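You operate a simulated robot arm through the tools that you are given. There is no shell and no other tool. Be economical: measure what you need, move in short steps, check, and stop when the job is done.

You run a simulated two-armed robot. Do the job below in one go: nothing can be reset, and whatever is moved stays where it is left.

JOB
Stack the Melon brown jar from the small pallet on top of the Peach brown jar. Open the flat cart drawer, take the label roll from the inside of the flat cart drawer and put it on the top of the flat cart, then shut the drawer. Open the upper door, take the teal box on the top of the flat cart and put it away on the upper cupboard and shut the door again. Put the flat tin on the slot one away on the top of the steel table. Take the carton that says "Lot 57" from the slot three and leave it on the jack pallet top. Put the 3.5 mm grey bar from the slot one on the slot three and the 2.0 mm grey bar on the truck pallet top. Put the Lime small tin from the slot three on the jack pallet top and the Berry small tin on the slot one. Any order will do. Set down upright: teal box, carton.
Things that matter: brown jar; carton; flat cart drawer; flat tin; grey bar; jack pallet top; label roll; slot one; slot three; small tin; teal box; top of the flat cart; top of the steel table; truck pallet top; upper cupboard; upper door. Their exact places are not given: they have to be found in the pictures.

It is judged by the outcome, as a careful person would: the job done as asked, and still so three seconds after it is handed in. It fails if anything else is knocked over, pushed out of place, dropped, spilled or broken.

ROBOT AND FRAMES
Two 7-joint arms with two-finger parallel grippers on one trunk, on a base that drives. Base frame: it is fixed to the floor where the robot stands at the start and does not move with it; the origin is under the middle of the robot, x ahead of it, y to its left, z up. Readings come in m, rad, newtons and seconds.
The left shoulder is at the start at [0.06, 0.189, 1.028], the right one opposite. With the tool pointing down near the work surface each hand reaches from about 0.1 to 0.52 m from the robot's upright axis, wherever it stands, measured 20 degrees to its own side. Places, roughly: brown jar [0.5, -0.25, 0.75]; carton [-7.25, -4.75, 1]; flat cart drawer [-6.9, -6.6, 0.7]; flat tin [-7.25, -5, 0.5]; grey bar [-7.25, -5, 0.5]; jack pallet top [-5.3, -3.9, 0.1]; label roll (6x6x5 cm) [-7, -6.5, 0.7]; slot one [-7.3, -4.9, 0.5]; slot three [-7.3, -4.9, 1]; small tin [-7.25, -4.75, 1]; teal box [-6.75, -6.75, 0.75]; top of the flat cart [-6.9, -6.7, 0.8]; top of the steel table [-1.8, 0.2, 0.8]; truck pallet top [-7.2, -4.5, 0.1]; upper cupboard [-4, 2.3, 1.5]; upper door [-4, 2.1, 1.7]. Payload 3.43 kg a hand.
Tool frame (each hand has its own): the origin (TCP) lies between the finger pads and is the grasp point; the fingertips stand 0.03 m ahead of it; z points along the fingers, y is the line along which they close. Largest opening 0.094 m; finger width 0.028, thickness 0.01; the body of the gripper, 0.05 by 0.096 m, starts 0.055 m behind the TCP.
Orientation is that of the tool frame in the base frame, as [roll, pitch, yaw] about the fixed x, y, z axes, in that order (R = Rz(yaw) Ry(pitch) Rx(roll)). With the fingers straight down and closing along the base's y, the tool's x points along the base's -x, its y along +y and its z along -z.

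CONTROLS
- The arms move only by the tool play_rows. It takes "left_rows", "right_rows" or both (then of equal length, played together; a hand with none holds still); each is a list of rows, each a list of 7 numbers: the shift along the base's x, y, z in m, then the turn, a rotation vector about the base's x, y, z in rad, then the closure in counts, from 0 (fully open) to 255 (shut). In form: [[x, y, z, ax, ay, az, claw], ...]. A call has 1 to 10 rows; each row is the pose to reach, as a shift and turn from the pose commanded when the call began. Rows are played at 5 a second. More than 0.05 m and 0.15 rad between two rows, or a gripper value outside its range, and nothing of the call is played. Where a pose cannot be reached the arm comes as near as it can. A force on the tool above 40 N (or 10 N above the force at the start of the call, whichever is more), or a blocked arm, ends the call early, and 0.2 s more pass. Each finger travels about 0.153 m/s and halts on what it meets, pressing with about 34 N; the grip force reading is that of the motor and also rises with nothing between the fingers. The clock runs only during rows and for 0.2 s after the last one: add rows that repeat a pose to give the fingers time. The reply holds the time, the measured pose of the TCP, the force on the tool along the base axes, the opening and the grip force, in the units named above and with some noise, with the torque about the TCP (base axes, N m) and any sound that the robot's microphone picked up.
- Cameras (640 x 400 px; columns grow to the right, rows downward): "scene" is now at [0.0034, -0.0154, 1.5638]; the picture's right is [-0.25, -0.97, 0.00], its down [-0.84, 0.21, -0.50] and it looks along [0.49, -0.12, -0.87] (base axes); focal length 284 px, centre (320, 200). "left" rides on the left gripper at [0.076, -0.014, -0.102] in its tool frame; the picture's right is [0.18, 0.98, 0.00], its down [-0.75, 0.14, -0.64] and it looks along [-0.63, 0.12, 0.77] (tool axes); focal length 243 px, centre (320, 200). "right" rides on the right gripper at [0.076, 0.014, -0.103] in its tool frame; the picture's right is [-0.18, 0.98, 0.00], its down [-0.75, -0.14, -0.64] and it looks along [-0.63, -0.12, 0.77] (tool axes); focal length 243 px, centre (320, 200).
- get_image(camera): a new picture of that camera. The clock stands still meanwhile.
- slide_trunk(by): slides the trunk up (or, below 0, down) by that many m; the arms and the scene camera ride with it, the base frame stays. It gives what a move gives, with no picture.
- base_move(legs): drives the robot by 1 to 6 legs, each [ahead, left, turn to the left] in m, m and rad, along the robot's own axes; the way and the turn of a leg run together, so that a leg with both is an arc; at most 1.5 m and 3.142 rad a leg. The arms and the cameras ride along, it lands a little off, and it stops where it bumps. It gives what a move gives.
- turn_head(pan, tilt): turns the head with the scene camera to pan (to the left, within 1.501 rad either way) and tilt (down, from -0.506 to 1.204), counted from straight ahead of the robot. It gives what a move gives.
- measure_at(camera, pixels): for up to 12 pixels [column, row] of the newest picture of that camera ("zoom" is the newest enlarged one), the place [x, y, z] in the base frame of the surface seen there, good to about 0.002 m. The clock stands still meanwhile.
- zoom(camera, box): a new picture of the part [left, top, right, bottom] of that camera's present view, enlarged. The clock stands still meanwhile.
- hand_in(): hands the job in; it is judged then, once.

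Go step by step. Measure first, check grasps and placings, and put right what went wrong. The budget is 364 turns and 316 pictures, counting those below and the enlarged ones. Unless the task says otherwise, let go and move clear before handing in, and close with one line.

The tools are called after ">>>" as a command line: name --argument value ..., lists and objects as JSON in quotes. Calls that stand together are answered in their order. play_rows: Moves the arms, as the interface text tells. Its arguments: {"type":"object","properties":{"left_rows":{"type":"array","items":{"type":"array","items":{"type":"number"}}},"right_rows":{"type":"array","items":{"type":"array","items":{"type":"number"}}}},"required":[]} The other tools are called the same way: slide_trunk (by) slides the trunk up or down; base_move (legs) drives the base; turn_head (pan, tilt) turns the head that bears the scene camera; get_image (camera) takes a picture; measure_at (camera, pixels) gives the place of the surface under pixels of a picture; zoom (camera, box) takes an enlarged picture of a part of a camera's view; hand_in () hands the job in.

At the start:

```text
time: 0.0
left_position: [0.413, 0.005, 0.9933]
left_tcp_rot: [3.14, 0.0, 3.14]
left_wrist_force: [0.9, -0.2, -0.7]
left_moment: [-0.01, 0.0, -0.01]
left_opening: 0.0937
left_grasp_force: 0.1
right_position: [0.285, -0.3445, 1.0037]
right_tcp_rot: [-3.141, -0.001, 3.141]
right_wrist_force: [-0.3, 0.1, -0.4]
right_moment: [0.0, -0.01, 0.01]
right_opening: 0.0941
right_grasp_force: 0.0
trunk travel left (down, up): [-0.7, 0.29]
robot x, y, heading: [0.0002, 0.0012, -0.0]
head pan, tilt: [-0.251, 1.045]
```

scene: 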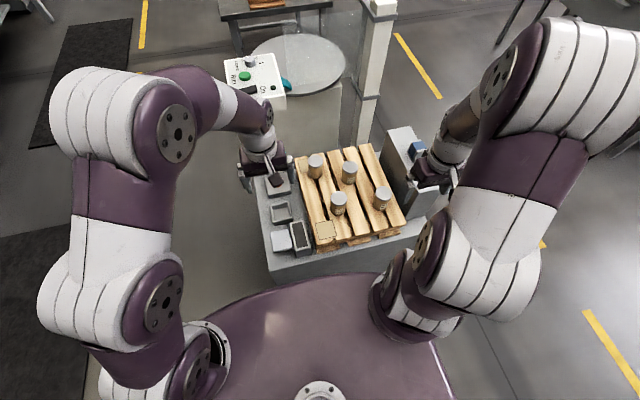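
right: 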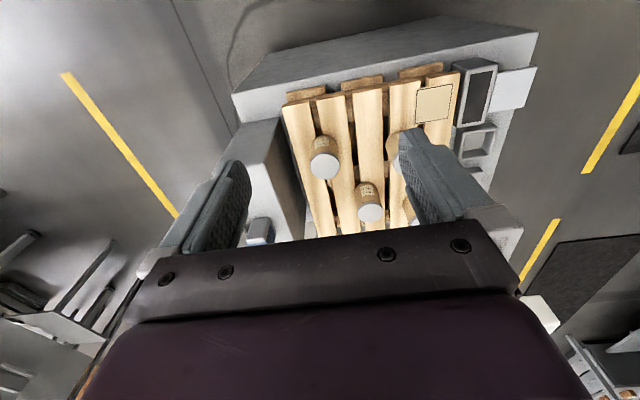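
left: 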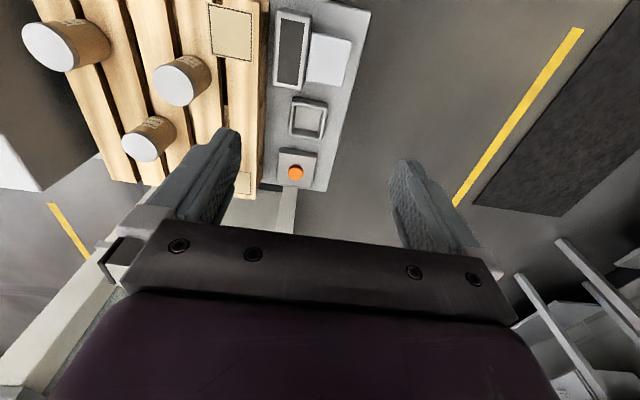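

The scene shows four brown jars on the small pallet around pixels (315,165), (348,170), (339,203), (381,198). I zoom in to read the labels.

>>> zoom --camera "scene" --box '[260, 130, 420, 250]'

>>> zoom --camera "left" --box '[0, 0, 260, 190]'

>>> zoom --camera "right" --box '[270, 60, 480, 240]'

```text
3.33 times, centred on (340, 190) of scene
```

zoom: 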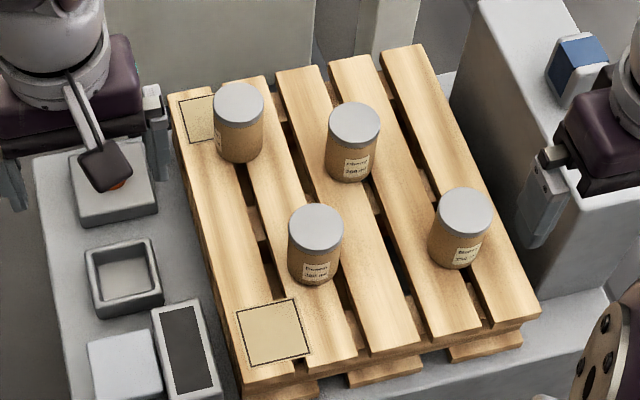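

```text
2.11 times, centred on (130, 95) of left
```

zoom: 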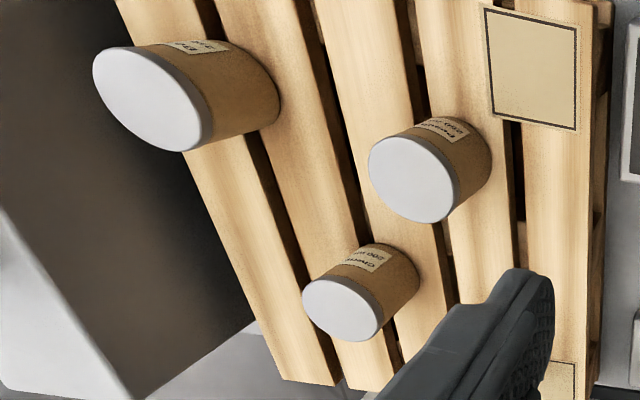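

```text
2.22 times, centred on (375, 150) of right
```

zoom: 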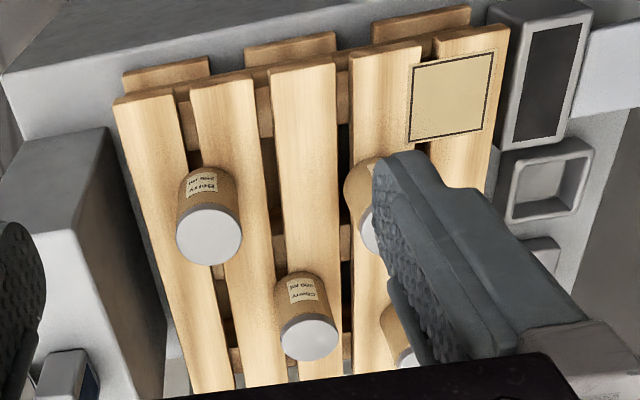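

Labels are readable with more magnification; one seems "Cherry". I zoom in tighter on each.

>>> zoom --camera "scene" --box '[305, 145, 345, 170]'

>>> zoom --camera "scene" --box '[325, 180, 357, 205]'

>>> zoom --camera "scene" --box '[360, 180, 392, 205]'

>>> zoom --camera "left" --box '[160, 35, 220, 75]'

>>> zoom --camera "left" --box '[50, 5, 120, 50]'

```text
16.00 times, centred on (325, 158) of scene
```

zoom: 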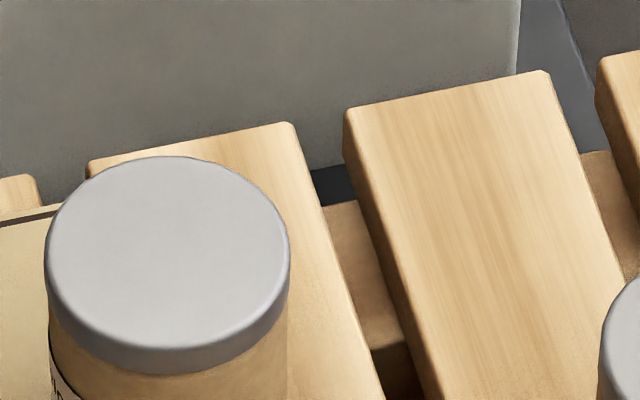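

```text
16.00 times, centred on (341, 192) of scene
```

zoom: 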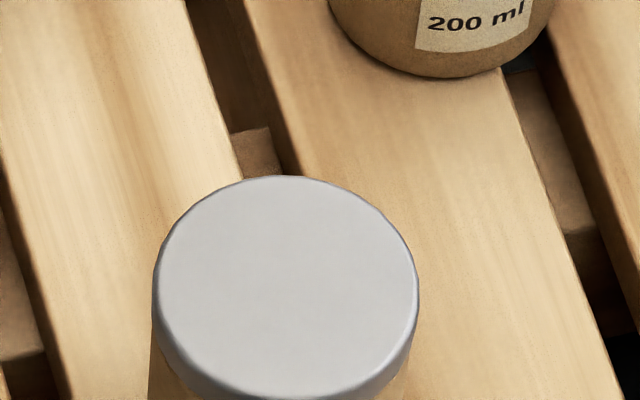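

```text
16.00 times, centred on (376, 192) of scene
```

zoom: 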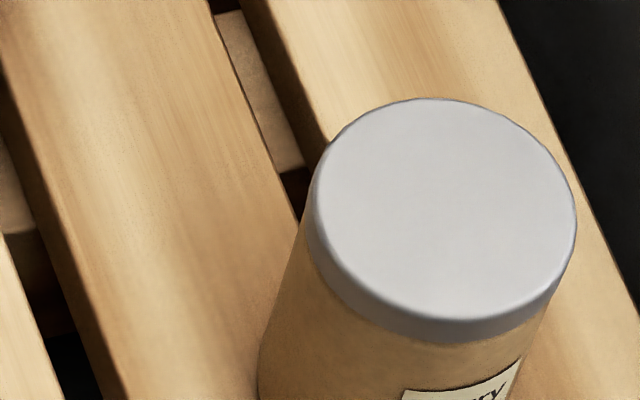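

```text
10.00 times, centred on (190, 55) of left
```

zoom: 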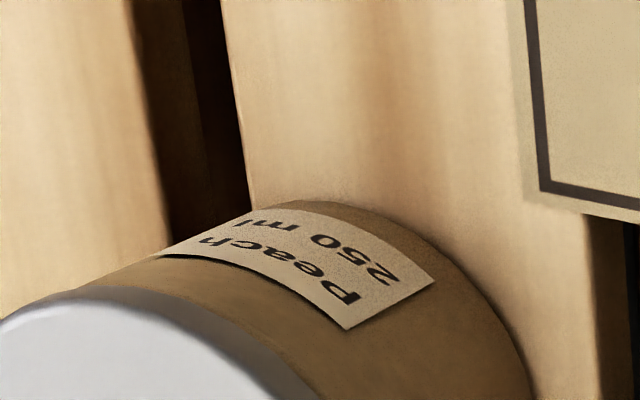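

```text
8.89 times, centred on (85, 28) of left
```

zoom: 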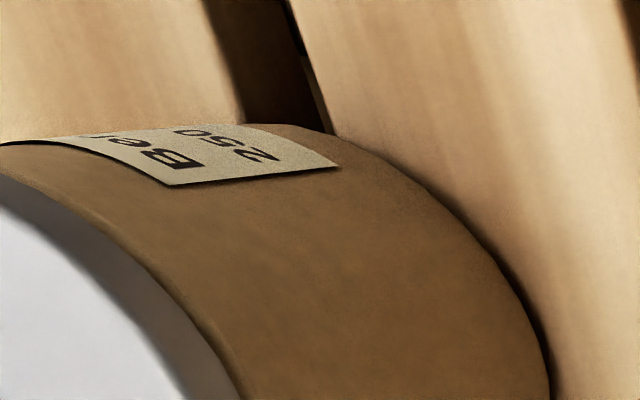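

Front jar (339,203) is Peach, right is Berry, back middle "Cherry 200 ml"; the back-left at (315,165) should be Melon. I verify it and measure the jars.

>>> zoom --camera "scene" --box '[304, 160, 328, 175]'

>>> get_image --camera "scene"

>>> measure_at --camera "scene" --pixels '[[319, 152], [319, 163], [319, 158], [338, 190], [338, 197], [338, 184], [344, 218], [349, 161], [378, 188], [310, 190], [320, 170], [325, 230]]'

```text
16.00 times, centred on (316, 168) of scene
```

zoom: 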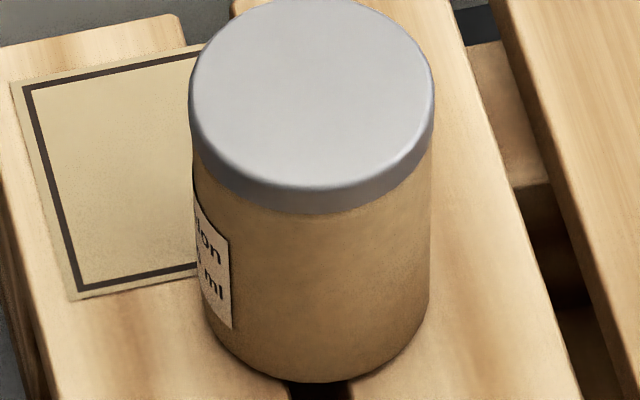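

```text
303 pictures are left
```

scene: 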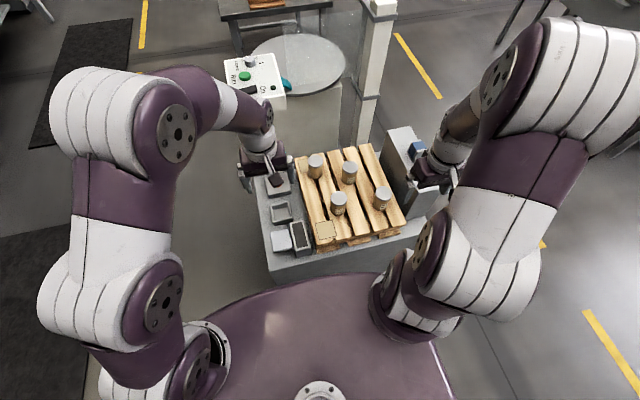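

```text
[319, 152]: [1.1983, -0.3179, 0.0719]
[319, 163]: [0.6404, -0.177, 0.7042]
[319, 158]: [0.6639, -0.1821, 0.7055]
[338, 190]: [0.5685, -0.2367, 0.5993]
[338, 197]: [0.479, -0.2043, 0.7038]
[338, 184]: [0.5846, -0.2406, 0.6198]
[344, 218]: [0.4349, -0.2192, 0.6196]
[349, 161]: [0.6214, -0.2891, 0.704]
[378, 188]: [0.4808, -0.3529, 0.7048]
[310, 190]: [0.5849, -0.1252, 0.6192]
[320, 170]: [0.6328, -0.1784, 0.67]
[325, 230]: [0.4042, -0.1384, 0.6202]
```

"...lon ... ml": Melon. Pallet top z 0.62, lids 0.705. Measure the lid edges of Melon and Peach precisely.

>>> zoom --camera "scene" --box '[300, 150, 332, 170]'

>>> measure_at --camera "zoom" --pixels '[[210, 130], [390, 130], [300, 80], [300, 200], [280, 140]]'

>>> zoom --camera "scene" --box '[322, 185, 354, 205]'

```text
16.00 times, centred on (316, 160) of scene
```

zoom: 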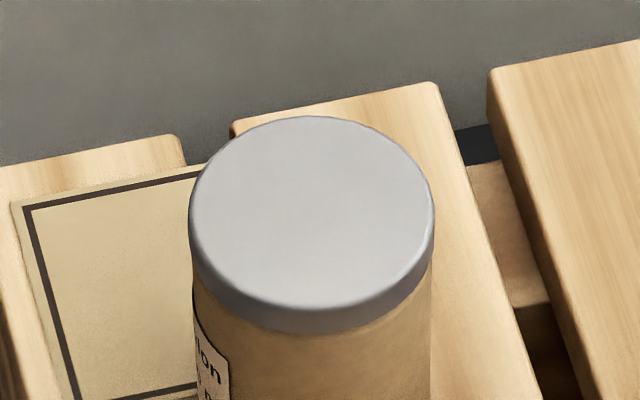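

```text
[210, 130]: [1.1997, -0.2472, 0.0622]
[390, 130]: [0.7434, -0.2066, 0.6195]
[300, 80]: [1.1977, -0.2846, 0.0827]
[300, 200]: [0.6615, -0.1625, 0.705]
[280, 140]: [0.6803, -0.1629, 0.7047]
```

```text
16.00 times, centred on (338, 195) of scene
```

zoom: 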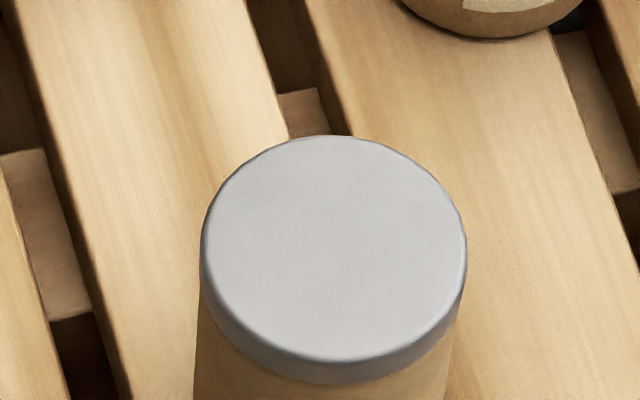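

>>> measure_at --camera "zoom" --pixels '[[206, 240], [460, 240], [335, 140], [335, 355], [335, 245]]'

>>> zoom --camera "scene" --box '[300, 150, 332, 170]'

>>> measure_at --camera "zoom" --pixels '[[194, 210], [430, 210], [312, 120], [312, 305], [312, 212]]'

```text
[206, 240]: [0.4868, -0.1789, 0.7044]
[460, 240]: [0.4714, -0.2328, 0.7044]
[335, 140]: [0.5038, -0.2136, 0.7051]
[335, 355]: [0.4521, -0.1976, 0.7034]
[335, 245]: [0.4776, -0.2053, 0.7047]
```

```text
16.00 times, centred on (316, 160) of scene
```

zoom: 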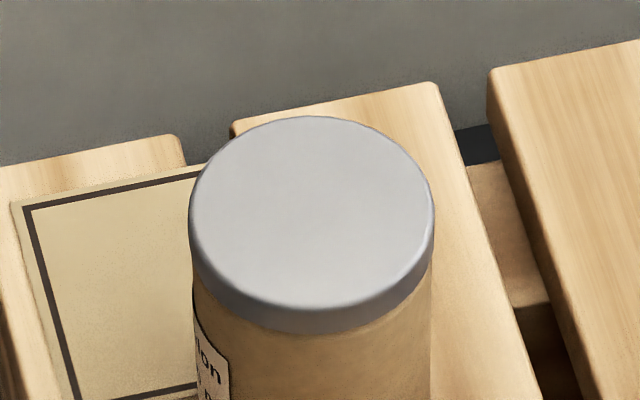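

```text
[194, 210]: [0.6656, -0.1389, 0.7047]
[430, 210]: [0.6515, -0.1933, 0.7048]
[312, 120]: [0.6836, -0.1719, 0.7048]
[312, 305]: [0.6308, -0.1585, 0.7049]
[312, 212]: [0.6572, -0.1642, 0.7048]
```

Melon centre (0.658,-0.166), Peach (0.479,-0.206), lid z 0.705, diameter ~0.056. Melon is beyond the reach; I check how far the stand's front is from my base.

>>> get_image --camera "scene"

>>> measure_at --camera "scene" --pixels '[[280, 262], [330, 254], [272, 283], [340, 276], [320, 300], [250, 290], [360, 280], [300, 330], [262, 215], [395, 160], [278, 248], [410, 225]]'

>>> turn_head --pan 0.0 --tilt 1.2

>>> get_image --camera "scene"

```text
299 pictures are left
```

scene: 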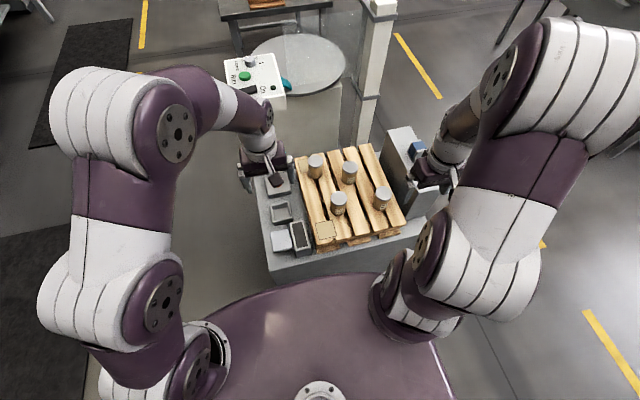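

```text
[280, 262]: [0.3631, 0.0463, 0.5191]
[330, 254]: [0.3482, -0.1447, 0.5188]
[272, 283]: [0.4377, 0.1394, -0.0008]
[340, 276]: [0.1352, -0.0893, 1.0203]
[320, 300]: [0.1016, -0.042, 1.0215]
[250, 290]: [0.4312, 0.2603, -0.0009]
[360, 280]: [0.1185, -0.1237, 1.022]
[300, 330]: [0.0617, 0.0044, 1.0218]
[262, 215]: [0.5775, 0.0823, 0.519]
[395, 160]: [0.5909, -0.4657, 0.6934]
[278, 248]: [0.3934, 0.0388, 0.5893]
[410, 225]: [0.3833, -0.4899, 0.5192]
```

```text
time: 0.8
left_position: [0.4131, 0.0046, 0.9925]
left_tcp_rot: [3.141, 0.0, 3.141]
left_wrist_force: [0.3, 0.4, 0.8]
left_moment: [-0.03, 0.01, 0.02]
left_opening: 0.094
left_grasp_force: 0.1
right_position: [0.2862, -0.3435, 1.003]
right_tcp_rot: [-3.14, 0.0, 3.141]
right_wrist_force: [0.9, -0.2, 0.5]
right_moment: [0.01, 0.0, -0.01]
right_opening: 0.0941
right_grasp_force: 0.1
trunk travel left (down, up): [-0.7, 0.29]
robot x, y, heading: [0.0035, 0.002, -0.001]
head pan, tilt: [0.0, 1.201]
```

```text
298 pictures are left
```

scene: 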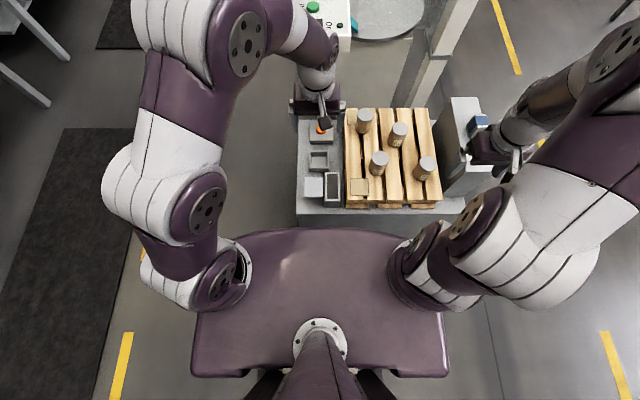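

The trunk plate front is near (320,228); I measure it against the stand's edge.

>>> measure_at --camera "scene" --pixels '[[320, 232], [270, 236], [370, 234], [320, 224], [300, 223], [420, 212], [195, 370], [446, 370], [400, 238], [470, 200], [330, 200]]'

>>> turn_head --pan 1.5 --tilt 0.9

>>> get_image --camera "scene"

```text
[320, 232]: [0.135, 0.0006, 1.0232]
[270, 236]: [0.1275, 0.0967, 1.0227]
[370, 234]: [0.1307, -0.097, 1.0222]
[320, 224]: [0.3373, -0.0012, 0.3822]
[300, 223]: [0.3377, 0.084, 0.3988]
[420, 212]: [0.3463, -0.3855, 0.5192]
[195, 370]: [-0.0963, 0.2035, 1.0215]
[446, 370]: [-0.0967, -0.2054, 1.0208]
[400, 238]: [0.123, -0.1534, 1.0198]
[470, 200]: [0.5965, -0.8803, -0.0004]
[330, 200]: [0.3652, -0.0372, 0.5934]
```

```text
time: 2.4
left_position: [0.4132, 0.006, 0.9927]
left_tcp_rot: [3.141, 0.0, 3.14]
left_wrist_force: [-0.5, -0.4, -0.2]
left_moment: [0.0, -0.01, -0.01]
left_opening: 0.0941
left_grasp_force: 0.1
right_position: [0.2855, -0.3428, 1.0031]
right_tcp_rot: [3.14, 0.001, -3.142]
right_wrist_force: [-0.3, 0.0, -0.3]
right_moment: [-0.02, -0.02, 0.03]
right_opening: 0.0938
right_grasp_force: 0.0
trunk travel left (down, up): [-0.7, 0.29]
robot x, y, heading: [0.0024, 0.0021, 0.0]
head pan, tilt: [1.499, 0.901]
```

```text
297 pictures are left
```

scene: 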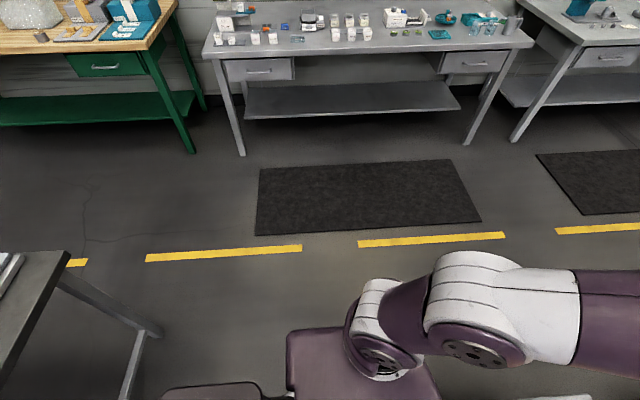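

The stand face is at x=0.337 and my plate front at 0.135; the base below is hidden. I drive ahead carefully 0.08 m.

>>> base_move --legs '[[0.08, 0, 0]]'

>>> turn_head --pan -0.2 --tilt 1.15

>>> get_image --camera "scene"

```text
time: 3.4
left_position: [0.4935, 0.0055, 0.9915]
left_tcp_rot: [3.141, -0.001, 3.141]
left_wrist_force: [1.0, 0.6, 0.2]
left_moment: [0.0, 0.02, 0.03]
left_opening: 0.0941
left_grasp_force: 0.0
right_position: [0.3654, -0.3441, 1.0017]
right_tcp_rot: [-3.141, -0.001, 3.14]
right_wrist_force: [-0.6, -0.4, -0.4]
right_moment: [0.0, 0.02, 0.01]
right_opening: 0.0938
right_grasp_force: 0.0
trunk travel left (down, up): [-0.7, 0.29]
robot x, y, heading: [0.0785, 0.0027, -0.001]
head pan, tilt: [1.499, 0.901]
```

```text
time: 5.2
left_position: [0.492, 0.006, 0.9926]
left_tcp_rot: [3.141, -0.001, -3.141]
left_wrist_force: [-0.4, -0.4, 0.1]
left_moment: [0.02, -0.02, 0.0]
left_opening: 0.0938
left_grasp_force: 0.0
right_position: [0.366, -0.3439, 1.0032]
right_tcp_rot: [-3.14, 0.0, 3.14]
right_wrist_force: [0.3, 0.2, 0.0]
right_moment: [-0.02, 0.02, 0.02]
right_opening: 0.0941
right_grasp_force: 0.1
trunk travel left (down, up): [-0.7, 0.29]
robot x, y, heading: [0.0795, -0.0015, 0.002]
head pan, tilt: [-0.201, 1.15]
```

```text
296 pictures are left
```

scene: 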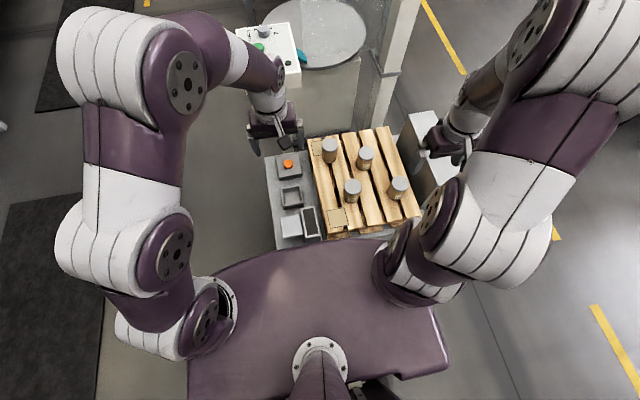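

No bump at x=0.08. I send the right hand over Melon at a safe height to test reach, moving the left hand out of the way.

>>> play_rows --right_rows '[[0.036, 0.022, 0, 0, 0, 0, 0], [0.072, 0.044, 0, 0, 0, 0, 0], [0.108, 0.066, 0, 0, 0, 0, 0], [0.144, 0.088, -0.01, 0, 0, 0, 0], [0.18, 0.11, -0.03, 0, 0, 0, 0], [0.216, 0.132, -0.05, 0, 0, 0, 0], [0.252, 0.154, -0.07, 0, 0, 0, 0], [0.292, 0.178, -0.09, 0, 0, 0, 0], [0.292, 0.178, -0.1, 0, 0, 0, 0], [0.292, 0.178, -0.1, 0, 0, 0, 0]]' --left_rows '[[-0.02, 0.02, 0, 0, 0, 0, 0], [-0.04, 0.04, 0, 0, 0, 0, 0], [-0.06, 0.06, 0, 0, 0, 0, 0], [-0.08, 0.08, 0, 0, 0, 0, 0], [-0.1, 0.1, 0, 0, 0, 0, 0], [-0.12, 0.12, 0, 0, 0, 0, 0], [-0.14, 0.14, 0, 0, 0, 0, 0], [-0.16, 0.16, 0, 0, 0, 0, 0], [-0.18, 0.18, 0, 0, 0, 0, 0], [-0.18, 0.18, 0, 0, 0, 0, 0]]'

```text
refused: row 8 steps farther than a row can; nothing moved
```

>>> play_rows --right_rows '[[0.036, 0.022, 0, 0, 0, 0, 0], [0.072, 0.044, 0, 0, 0, 0, 0], [0.108, 0.066, 0, 0, 0, 0, 0], [0.144, 0.088, -0.01, 0, 0, 0, 0], [0.18, 0.11, -0.03, 0, 0, 0, 0], [0.216, 0.132, -0.05, 0, 0, 0, 0], [0.252, 0.154, -0.07, 0, 0, 0, 0], [0.28, 0.17, -0.09, 0, 0, 0, 0], [0.292, 0.178, -0.1, 0, 0, 0, 0], [0.292, 0.178, -0.1, 0, 0, 0, 0]]' --left_rows '[[-0.02, 0.02, 0, 0, 0, 0, 0], [-0.04, 0.04, 0, 0, 0, 0, 0], [-0.06, 0.06, 0, 0, 0, 0, 0], [-0.08, 0.08, 0, 0, 0, 0, 0], [-0.1, 0.1, 0, 0, 0, 0, 0], [-0.12, 0.12, 0, 0, 0, 0, 0], [-0.14, 0.14, 0, 0, 0, 0, 0], [-0.16, 0.16, 0, 0, 0, 0, 0], [-0.18, 0.18, 0, 0, 0, 0, 0], [-0.18, 0.18, 0, 0, 0, 0, 0]]'

>>> get_image --camera "right"

>>> get_image --camera "scene"

```text
time: 7.4
left_position: [0.3127, 0.1852, 0.9917]
left_tcp_rot: [-3.141, 0.0, 3.141]
left_wrist_force: [0.0, -0.7, -0.3]
left_moment: [0.0, 0.02, -0.01]
left_opening: 0.094
left_grasp_force: 0.0
right_position: [0.6588, -0.1666, 0.9028]
right_tcp_rot: [-3.141, 0.002, 3.141]
right_wrist_force: [0.0, 0.2, 1.0]
right_moment: [0.01, -0.02, -0.03]
right_opening: 0.094
right_grasp_force: 0.1
trunk travel left (down, up): [-0.7, 0.29]
robot x, y, heading: [0.0811, -0.0019, -0.004]
head pan, tilt: [-0.201, 1.15]
```

```text
295 pictures are left
```

right: 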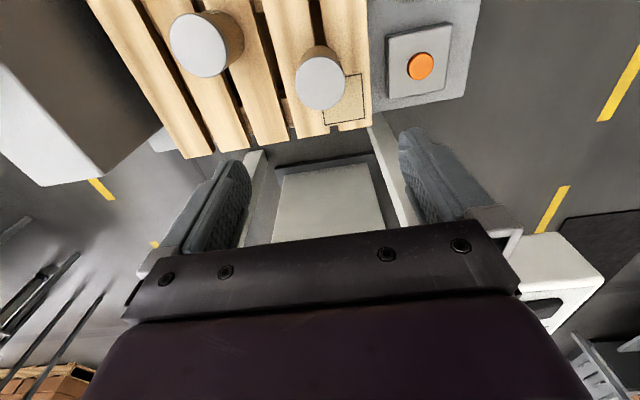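

```text
294 pictures are left
```

scene: 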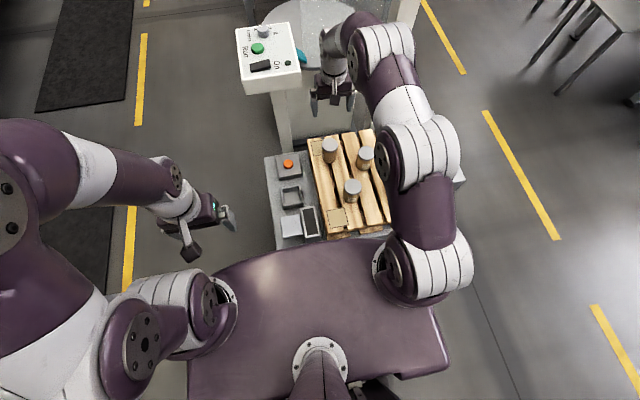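

The right hand reaches over Melon (0.659,-0.167), which appears centred between fingers at (318,85). I descend to z≈0.665.

>>> play_rows --right_rows '[[0, 0, -0.045, 0, 0, 0, 0], [0, 0, -0.09, 0, 0, 0, 0], [0, 0, -0.13, 0, 0, 0, 0], [0, 0, -0.165, 0, 0, 0, 0], [0, 0, -0.2, 0, 0, 0, 0], [0, 0, -0.22, 0, 0, 0, 0], [0, 0, -0.238, 0, 0, 0, 0], [0, 0, -0.238, 0, 0, 0, 0]]'

>>> get_image --camera "right"

```text
time: 9.2
left_position: [0.3114, 0.1855, 0.9925]
left_tcp_rot: [3.141, 0.0, -3.141]
left_wrist_force: [0.0, -0.4, 0.1]
left_moment: [0.0, -0.02, -0.02]
left_opening: 0.0938
left_grasp_force: 0.0
right_position: [0.6583, -0.1663, 0.665]
right_tcp_rot: [-3.14, -0.001, -3.141]
right_wrist_force: [-0.4, 0.2, -0.1]
right_moment: [-0.03, -0.01, 0.01]
right_opening: 0.0941
right_grasp_force: 0.2
trunk travel left (down, up): [-0.7, 0.29]
robot x, y, heading: [0.079, 0.0006, -0.003]
head pan, tilt: [-0.201, 1.15]
```

```text
293 pictures are left
```

right: 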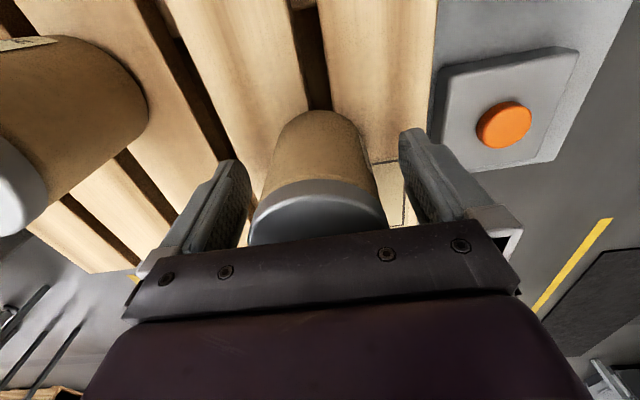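

The jar lies between the fingers. I close and lift.

>>> play_rows --right_rows '[[0, 0, 0, 0, 0, 0, 255], [0, 0, 0, 0, 0, 0, 255], [0, 0, 0.0, 0, 0, 0, 255], [0, 0, 0.03, 0, 0, 0, 255], [0, 0, 0.07, 0, 0, 0, 255], [0, 0, 0.11, 0, 0, 0, 255], [0, 0, 0.135, 0, 0, 0, 255], [0, 0, 0.135, 0, 0, 0, 255]]'

>>> get_image --camera "right"

```text
time: 11.0
left_position: [0.3137, 0.1843, 0.9924]
left_tcp_rot: [-3.141, 0.0, -3.141]
left_wrist_force: [-0.3, 0.4, 0.5]
left_moment: [0.04, 0.0, 0.01]
left_opening: 0.0938
left_grasp_force: 0.1
right_position: [0.6571, -0.1656, 0.7989]
right_tcp_rot: [-3.14, -0.001, 3.141]
right_wrist_force: [0.0, -0.4, -1.8]
right_moment: [-0.01, 0.03, -0.03]
right_opening: 0.0587
right_grasp_force: 34.3
trunk travel left (down, up): [-0.7, 0.29]
robot x, y, heading: [0.0788, 0.0, -0.001]
head pan, tilt: [-0.201, 1.15]
```

```text
292 pictures are left
```

right: 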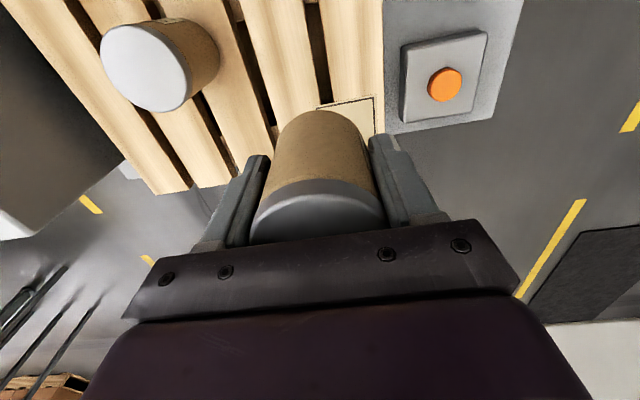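

Held (0.0587). I carry it over Peach at (0.479,-0.206).

>>> play_rows --right_rows '[[-0.04, -0.009, 0, 0, 0, 0, 255], [-0.08, -0.018, 0, 0, 0, 0, 255], [-0.12, -0.027, 0, 0, 0, 0, 255], [-0.155, -0.035, 0, 0, 0, 0, 255], [-0.179, -0.04, 0, 0, 0, 0, 255], [-0.179, -0.04, 0, 0, 0, 0, 255]]'

>>> zoom --camera "scene" --box '[290, 110, 430, 250]'

>>> get_image --camera "right"

```text
time: 12.4
left_position: [0.3138, 0.184, 0.9932]
left_tcp_rot: [3.141, 0.0, -3.142]
left_wrist_force: [-0.1, -0.5, 0.0]
left_moment: [0.01, 0.0, 0.0]
left_opening: 0.0937
left_grasp_force: 0.0
right_position: [0.4788, -0.2046, 0.8012]
right_tcp_rot: [-3.139, 0.0, -3.141]
right_wrist_force: [-0.2, 0.8, -1.5]
right_moment: [-0.01, 0.04, 0.02]
right_opening: 0.0588
right_grasp_force: 33.7
trunk travel left (down, up): [-0.7, 0.29]
robot x, y, heading: [0.0828, 0.0021, 0.003]
head pan, tilt: [-0.201, 1.15]
```

```text
2.86 times, centred on (360, 180) of scene
```

zoom: 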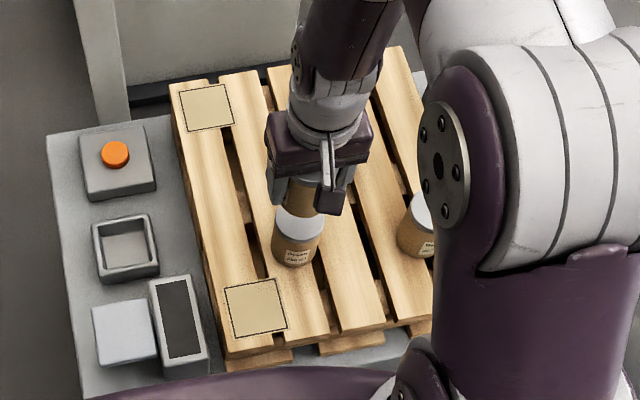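

```text
290 pictures are left
```

right: 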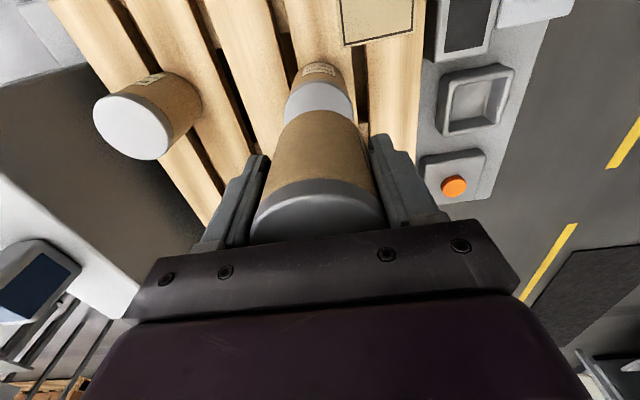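

Aligned over Peach. Lower 0.049 m then release and rise.

>>> play_rows --right_rows '[[0, 0, -0.02, 0, 0, 0, 255], [0, 0, -0.035, 0, 0, 0, 255], [0, 0, -0.043, 0, 0, 0, 255], [0, 0, -0.048, 0, 0, 0, 255], [0, 0, -0.05, 0, 0, 0, 255], [0, 0, -0.05, 0, 0, 0, 255]]'

>>> get_image --camera "right"

```text
time: 13.8
left_position: [0.3128, 0.1854, 0.9918]
left_tcp_rot: [3.141, 0.0, 3.14]
left_wrist_force: [-0.5, -0.9, -0.3]
left_moment: [-0.01, 0.02, 0.02]
left_opening: 0.0941
left_grasp_force: 0.1
right_position: [0.4787, -0.2041, 0.7503]
right_tcp_rot: [-3.139, -0.001, 3.141]
right_wrist_force: [0.6, -1.2, 0.4]
right_moment: [0.06, 0.0, 0.02]
right_opening: 0.0587
right_grasp_force: 34.4
trunk travel left (down, up): [-0.7, 0.29]
robot x, y, heading: [0.0782, -0.0008, 0.002]
head pan, tilt: [-0.201, 1.15]
```

```text
289 pictures are left
```

right: 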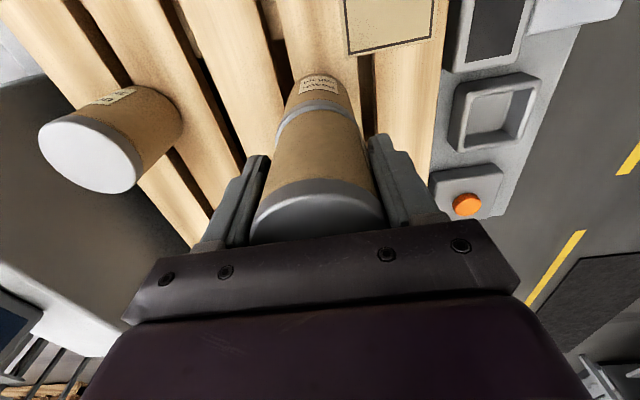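

Contact made (force changed from −1.6 to +0.4). Release and rise.

>>> play_rows --right_rows '[[0, 0, 0, 0, 0, 0, 120], [0, 0, 0, 0, 0, 0, 0], [0, 0, 0, 0, 0, 0, 0], [0, 0, 0.04, 0, 0, 0, 0], [0, 0, 0.08, 0, 0, 0, 0], [0, 0, 0.12, 0, 0, 0, 0], [0, 0, 0.16, 0, 0, 0, 0], [0, 0, 0.2, 0, 0, 0, 0], [0, 0, 0.24, 0, 0, 0, 0], [0, 0, 0.26, 0, 0, 0, 0]]'

>>> get_image --camera "right"

>>> zoom --camera "scene" --box '[290, 110, 430, 250]'

```text
time: 16.0
left_position: [0.3125, 0.1844, 0.9927]
left_tcp_rot: [-3.141, -0.001, 3.141]
left_wrist_force: [-1.0, 0.0, -0.5]
left_moment: [-0.02, 0.01, -0.02]
left_opening: 0.0941
left_grasp_force: 0.0
right_position: [0.4762, -0.2059, 1.0108]
right_tcp_rot: [-3.14, 0.0, -3.141]
right_wrist_force: [-0.8, -0.1, -0.2]
right_moment: [0.03, 0.0, 0.0]
right_opening: 0.094
right_grasp_force: 0.1
trunk travel left (down, up): [-0.7, 0.29]
robot x, y, heading: [0.0828, -0.0015, 0.003]
head pan, tilt: [-0.201, 1.15]
```

```text
288 pictures are left
```

right: 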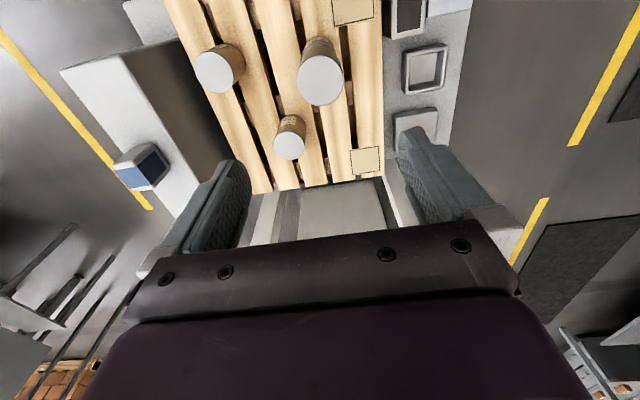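

```text
2.86 times, centred on (360, 180) of scene
```

zoom: 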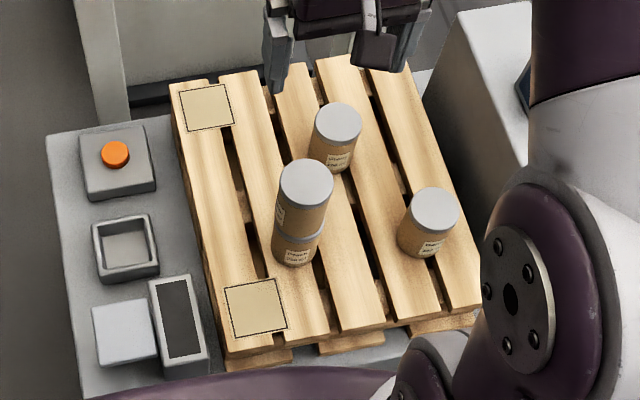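

The stack is good. I retract the right hand, back off and turn to look around.

>>> play_rows --right_rows '[[-0.04, -0.02, 0.0, 0, 0, 0, 0], [-0.08, -0.04, 0, 0, 0, 0, 0], [-0.12, -0.06, 0, 0, 0, 0, 0], [-0.15, -0.08, 0, 0, 0, 0, 0], [-0.18, -0.1, 0, 0, 0, 0, 0], [-0.18, -0.1, 0, 0, 0, 0, 0]]'

>>> base_move --legs '[[-0.45, 0, 0], [0, 0, 3.14]]'

>>> turn_head --pan 0 --tilt 0.45

>>> get_image --camera "scene"

```text
time: 17.4
left_position: [0.3133, 0.1846, 0.9919]
left_tcp_rot: [-3.141, -0.001, 3.141]
left_wrist_force: [-1.0, -0.3, -0.1]
left_moment: [0.02, 0.01, -0.02]
left_opening: 0.0941
left_grasp_force: 0.0
right_position: [0.2976, -0.305, 1.0099]
right_tcp_rot: [-3.139, -0.001, -3.141]
right_wrist_force: [-0.6, 0.5, 0.2]
right_moment: [-0.02, 0.01, 0.01]
right_opening: 0.0941
right_grasp_force: 0.1
trunk travel left (down, up): [-0.7, 0.29]
robot x, y, heading: [0.0776, -0.0007, 0.005]
head pan, tilt: [-0.201, 1.15]
```

```text
time: 27.4
left_position: [-0.6059, -0.1844, 0.9931]
left_tcp_rot: [-3.141, 0.0, -0.001]
left_wrist_force: [1.0, -0.7, 0.9]
left_moment: [-0.01, 0.0, -0.02]
left_opening: 0.0942
left_grasp_force: 0.1
right_position: [-0.5903, 0.3051, 1.01]
right_tcp_rot: [-3.141, -0.001, -0.003]
right_wrist_force: [-0.1, 0.2, 0.4]
right_moment: [0.02, 0.0, -0.01]
right_opening: 0.094
right_grasp_force: 0.0
trunk travel left (down, up): [-0.7, 0.29]
robot x, y, heading: [-0.3735, -0.0017, 3.143]
head pan, tilt: [-0.201, 1.15]
```

```text
time: 28.5
left_position: [-0.6055, -0.1846, 0.9922]
left_tcp_rot: [3.141, 0.0, 0.0]
left_wrist_force: [-0.5, 0.4, -0.5]
left_moment: [0.0, 0.02, -0.01]
left_opening: 0.0938
left_grasp_force: 0.0
right_position: [-0.5886, 0.3057, 1.0104]
right_tcp_rot: [-3.139, 0.0, -0.002]
right_wrist_force: [0.2, 0.3, 0.1]
right_moment: [0.04, -0.04, 0.01]
right_opening: 0.0941
right_grasp_force: 0.0
trunk travel left (down, up): [-0.7, 0.29]
robot x, y, heading: [-0.372, -0.004, 3.137]
head pan, tilt: [0.0, 0.45]
```

```text
286 pictures are left
```

scene: 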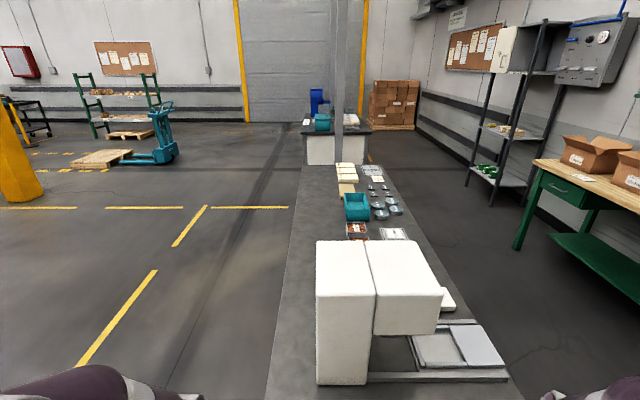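

I see the long steel table ahead, the green-post shelf with slots at left, the pallet jack at (150,140), and the cupboard at upper right (515,50). I measure key points.

>>> measure_at --camera "scene" --pixels '[[300, 180], [360, 160], [300, 300], [450, 280], [165, 160], [100, 160], [110, 95], [95, 135], [22, 195], [330, 148], [515, 50], [520, 230]]'

>>> zoom --camera "scene" --box '[0, 60, 200, 185]'

>>> zoom --camera "scene" --box '[430, 0, 640, 160]'

>>> zoom --camera "scene" --box '[290, 150, 440, 260]'

```text
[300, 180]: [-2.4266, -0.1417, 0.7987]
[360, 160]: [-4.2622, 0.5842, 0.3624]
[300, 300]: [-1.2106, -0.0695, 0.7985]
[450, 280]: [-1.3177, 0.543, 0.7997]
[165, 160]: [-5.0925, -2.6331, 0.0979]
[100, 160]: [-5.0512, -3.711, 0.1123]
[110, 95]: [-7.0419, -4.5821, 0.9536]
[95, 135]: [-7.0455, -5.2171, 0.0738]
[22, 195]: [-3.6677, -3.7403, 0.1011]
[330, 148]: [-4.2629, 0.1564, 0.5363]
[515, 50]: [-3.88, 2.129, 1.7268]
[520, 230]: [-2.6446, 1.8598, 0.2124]
```

```text
3.20 times, centred on (100, 122) of scene
```

zoom: 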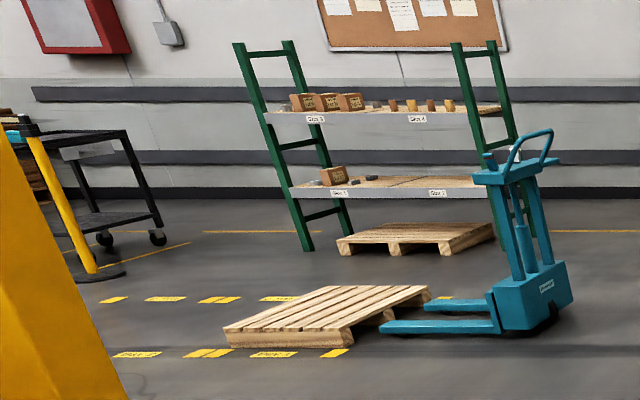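

```text
2.50 times, centred on (535, 80) of scene
```

zoom: 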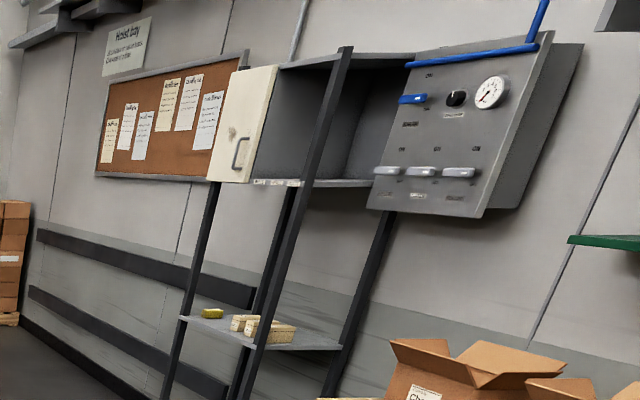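

```text
3.64 times, centred on (365, 205) of scene
```

zoom: 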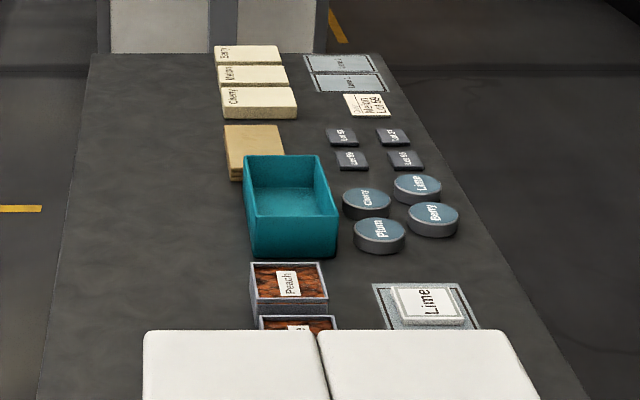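

Slots: 1 lower-left, 3 upper-left. I measure the jack pallet and surroundings for routing.

>>> get_image --camera "scene"

>>> measure_at --camera "scene" --pixels '[[73, 164], [107, 165], [131, 151], [106, 150], [172, 162], [150, 163], [97, 137], [150, 138], [106, 134], [45, 137], [30, 200], [160, 138]]'

>>> turn_head --pan 0.8 --tilt 0.45

>>> get_image --camera "scene"

```text
282 pictures are left
```

scene: 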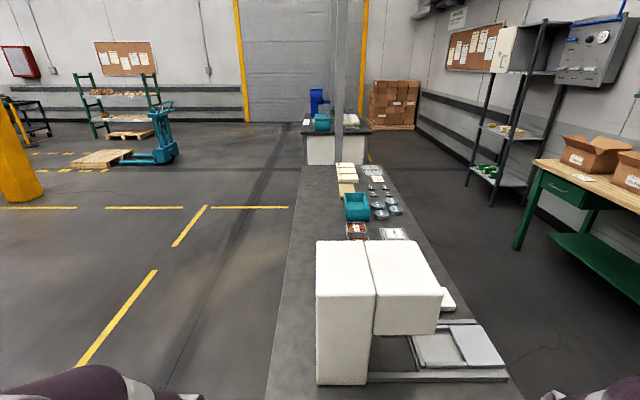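

```text
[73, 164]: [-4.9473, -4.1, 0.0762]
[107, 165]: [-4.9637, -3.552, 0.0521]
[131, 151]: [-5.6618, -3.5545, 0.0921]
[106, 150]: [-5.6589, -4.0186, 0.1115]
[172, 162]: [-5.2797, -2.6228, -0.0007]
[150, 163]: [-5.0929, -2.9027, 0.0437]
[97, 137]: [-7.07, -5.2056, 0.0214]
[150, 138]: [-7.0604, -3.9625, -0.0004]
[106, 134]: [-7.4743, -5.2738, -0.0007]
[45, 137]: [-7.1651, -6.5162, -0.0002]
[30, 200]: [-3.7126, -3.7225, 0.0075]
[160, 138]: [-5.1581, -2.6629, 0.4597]
```

```text
time: 29.6
left_position: [-0.6068, -0.1841, 0.9924]
left_tcp_rot: [3.14, 0.0, -0.002]
left_wrist_force: [-0.5, 0.0, 0.3]
left_moment: [-0.03, 0.0, 0.02]
left_opening: 0.0939
left_grasp_force: 0.0
right_position: [-0.5898, 0.3062, 1.0094]
right_tcp_rot: [-3.14, 0.0, -0.004]
right_wrist_force: [-1.0, 0.0, 0.4]
right_moment: [0.01, 0.04, 0.0]
right_opening: 0.094
right_grasp_force: 0.1
trunk travel left (down, up): [-0.7, 0.29]
robot x, y, heading: [-0.3709, -0.0005, 3.143]
head pan, tilt: [0.799, 0.45]
```

```text
281 pictures are left
```

scene: 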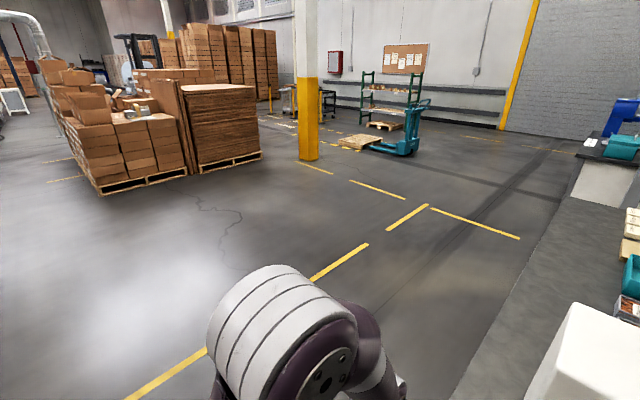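

The way is clear: left past the steel table, then along y≈−1.7 beyond the jack, then down the aisle between the pallet and the shelf.

>>> base_move --legs '[[0, 1.2, 0], [1.45, 0.2, 0], [1.45, 0.2, 0], [1.45, 0.1, 0], [1.45, 0.1, 0], [0.2, 1.3, 0]]'

>>> turn_head --pan 0.9 --tilt 0.5

>>> get_image --camera "scene"

```text
time: 69.2
left_position: [-6.6304, -3.1896, 0.9922]
left_tcp_rot: [3.142, -0.001, 0.0]
left_wrist_force: [-0.2, -0.2, -0.3]
left_moment: [-0.02, -0.01, 0.01]
left_opening: 0.0938
left_grasp_force: 0.0
right_position: [-6.6154, -2.6986, 1.0099]
right_tcp_rot: [-3.14, 0.0, -0.001]
right_wrist_force: [1.1, 0.2, 0.5]
right_moment: [0.02, 0.0, 0.02]
right_opening: 0.0941
right_grasp_force: 0.0
trunk travel left (down, up): [-0.7, 0.29]
robot x, y, heading: [-6.3961, -3.0063, 3.142]
head pan, tilt: [0.799, 0.45]
```

```text
time: 69.9
left_position: [-6.6314, -3.1885, 0.9925]
left_tcp_rot: [3.141, 0.0, -0.002]
left_wrist_force: [-0.4, 0.4, 0.2]
left_moment: [-0.02, 0.02, 0.0]
left_opening: 0.094
left_grasp_force: 0.1
right_position: [-6.6157, -2.6971, 1.009]
right_tcp_rot: [-3.139, 0.0, -0.004]
right_wrist_force: [-0.2, 0.5, 0.3]
right_moment: [0.0, 0.0, -0.02]
right_opening: 0.0942
right_grasp_force: 0.1
trunk travel left (down, up): [-0.7, 0.29]
robot x, y, heading: [-6.3957, -3.0065, 3.142]
head pan, tilt: [0.901, 0.499]
```

```text
280 pictures are left
```

scene: 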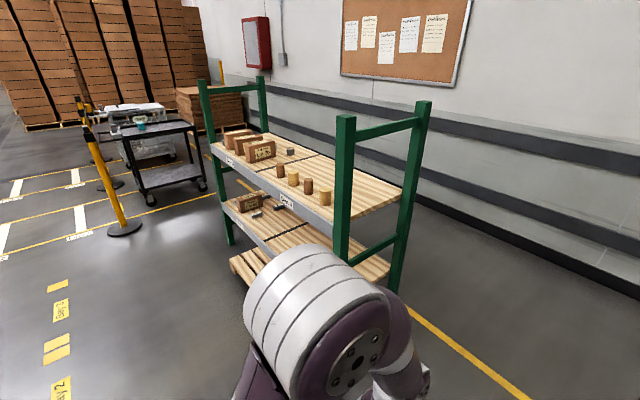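

The shelf is clear; I strafe left along it to y≈−4.85.

>>> base_move --legs '[[0, 0.93, 0], [0, 0.93, 0]]'

>>> turn_head --pan 0.0 --tilt 0.75

>>> get_image --camera "scene"

```text
time: 79.2
left_position: [-6.6324, -5.0391, 0.9924]
left_tcp_rot: [-3.142, -0.002, 0.0]
left_wrist_force: [0.3, -0.6, 0.6]
left_moment: [-0.01, -0.01, 0.01]
left_opening: 0.094
left_grasp_force: 0.1
right_position: [-6.6179, -4.5507, 1.0089]
right_tcp_rot: [-3.14, -0.002, 0.0]
right_wrist_force: [0.2, -0.3, 0.0]
right_moment: [0.02, 0.0, 0.0]
right_opening: 0.0937
right_grasp_force: 0.0
trunk travel left (down, up): [-0.7, 0.29]
robot x, y, heading: [-6.3997, -4.8553, -3.135]
head pan, tilt: [0.901, 0.499]
```

```text
time: 80.4
left_position: [-6.633, -5.0412, 0.9917]
left_tcp_rot: [-3.141, 0.0, 0.0]
left_wrist_force: [-0.2, 0.3, -0.8]
left_moment: [-0.01, 0.0, -0.01]
left_opening: 0.0939
left_grasp_force: 0.1
right_position: [-6.6163, -4.549, 1.0095]
right_tcp_rot: [-3.14, 0.001, -0.001]
right_wrist_force: [-0.4, -0.2, 0.3]
right_moment: [0.01, 0.01, -0.02]
right_opening: 0.0942
right_grasp_force: 0.0
trunk travel left (down, up): [-0.7, 0.29]
robot x, y, heading: [-6.3991, -4.8549, -3.14]
head pan, tilt: [0.0, 0.75]
```

```text
279 pictures are left
```

scene: 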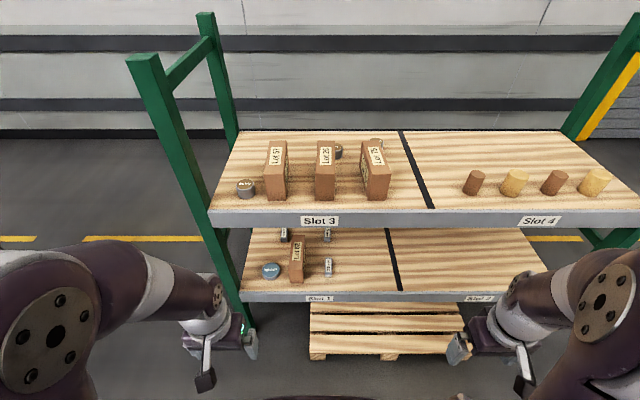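

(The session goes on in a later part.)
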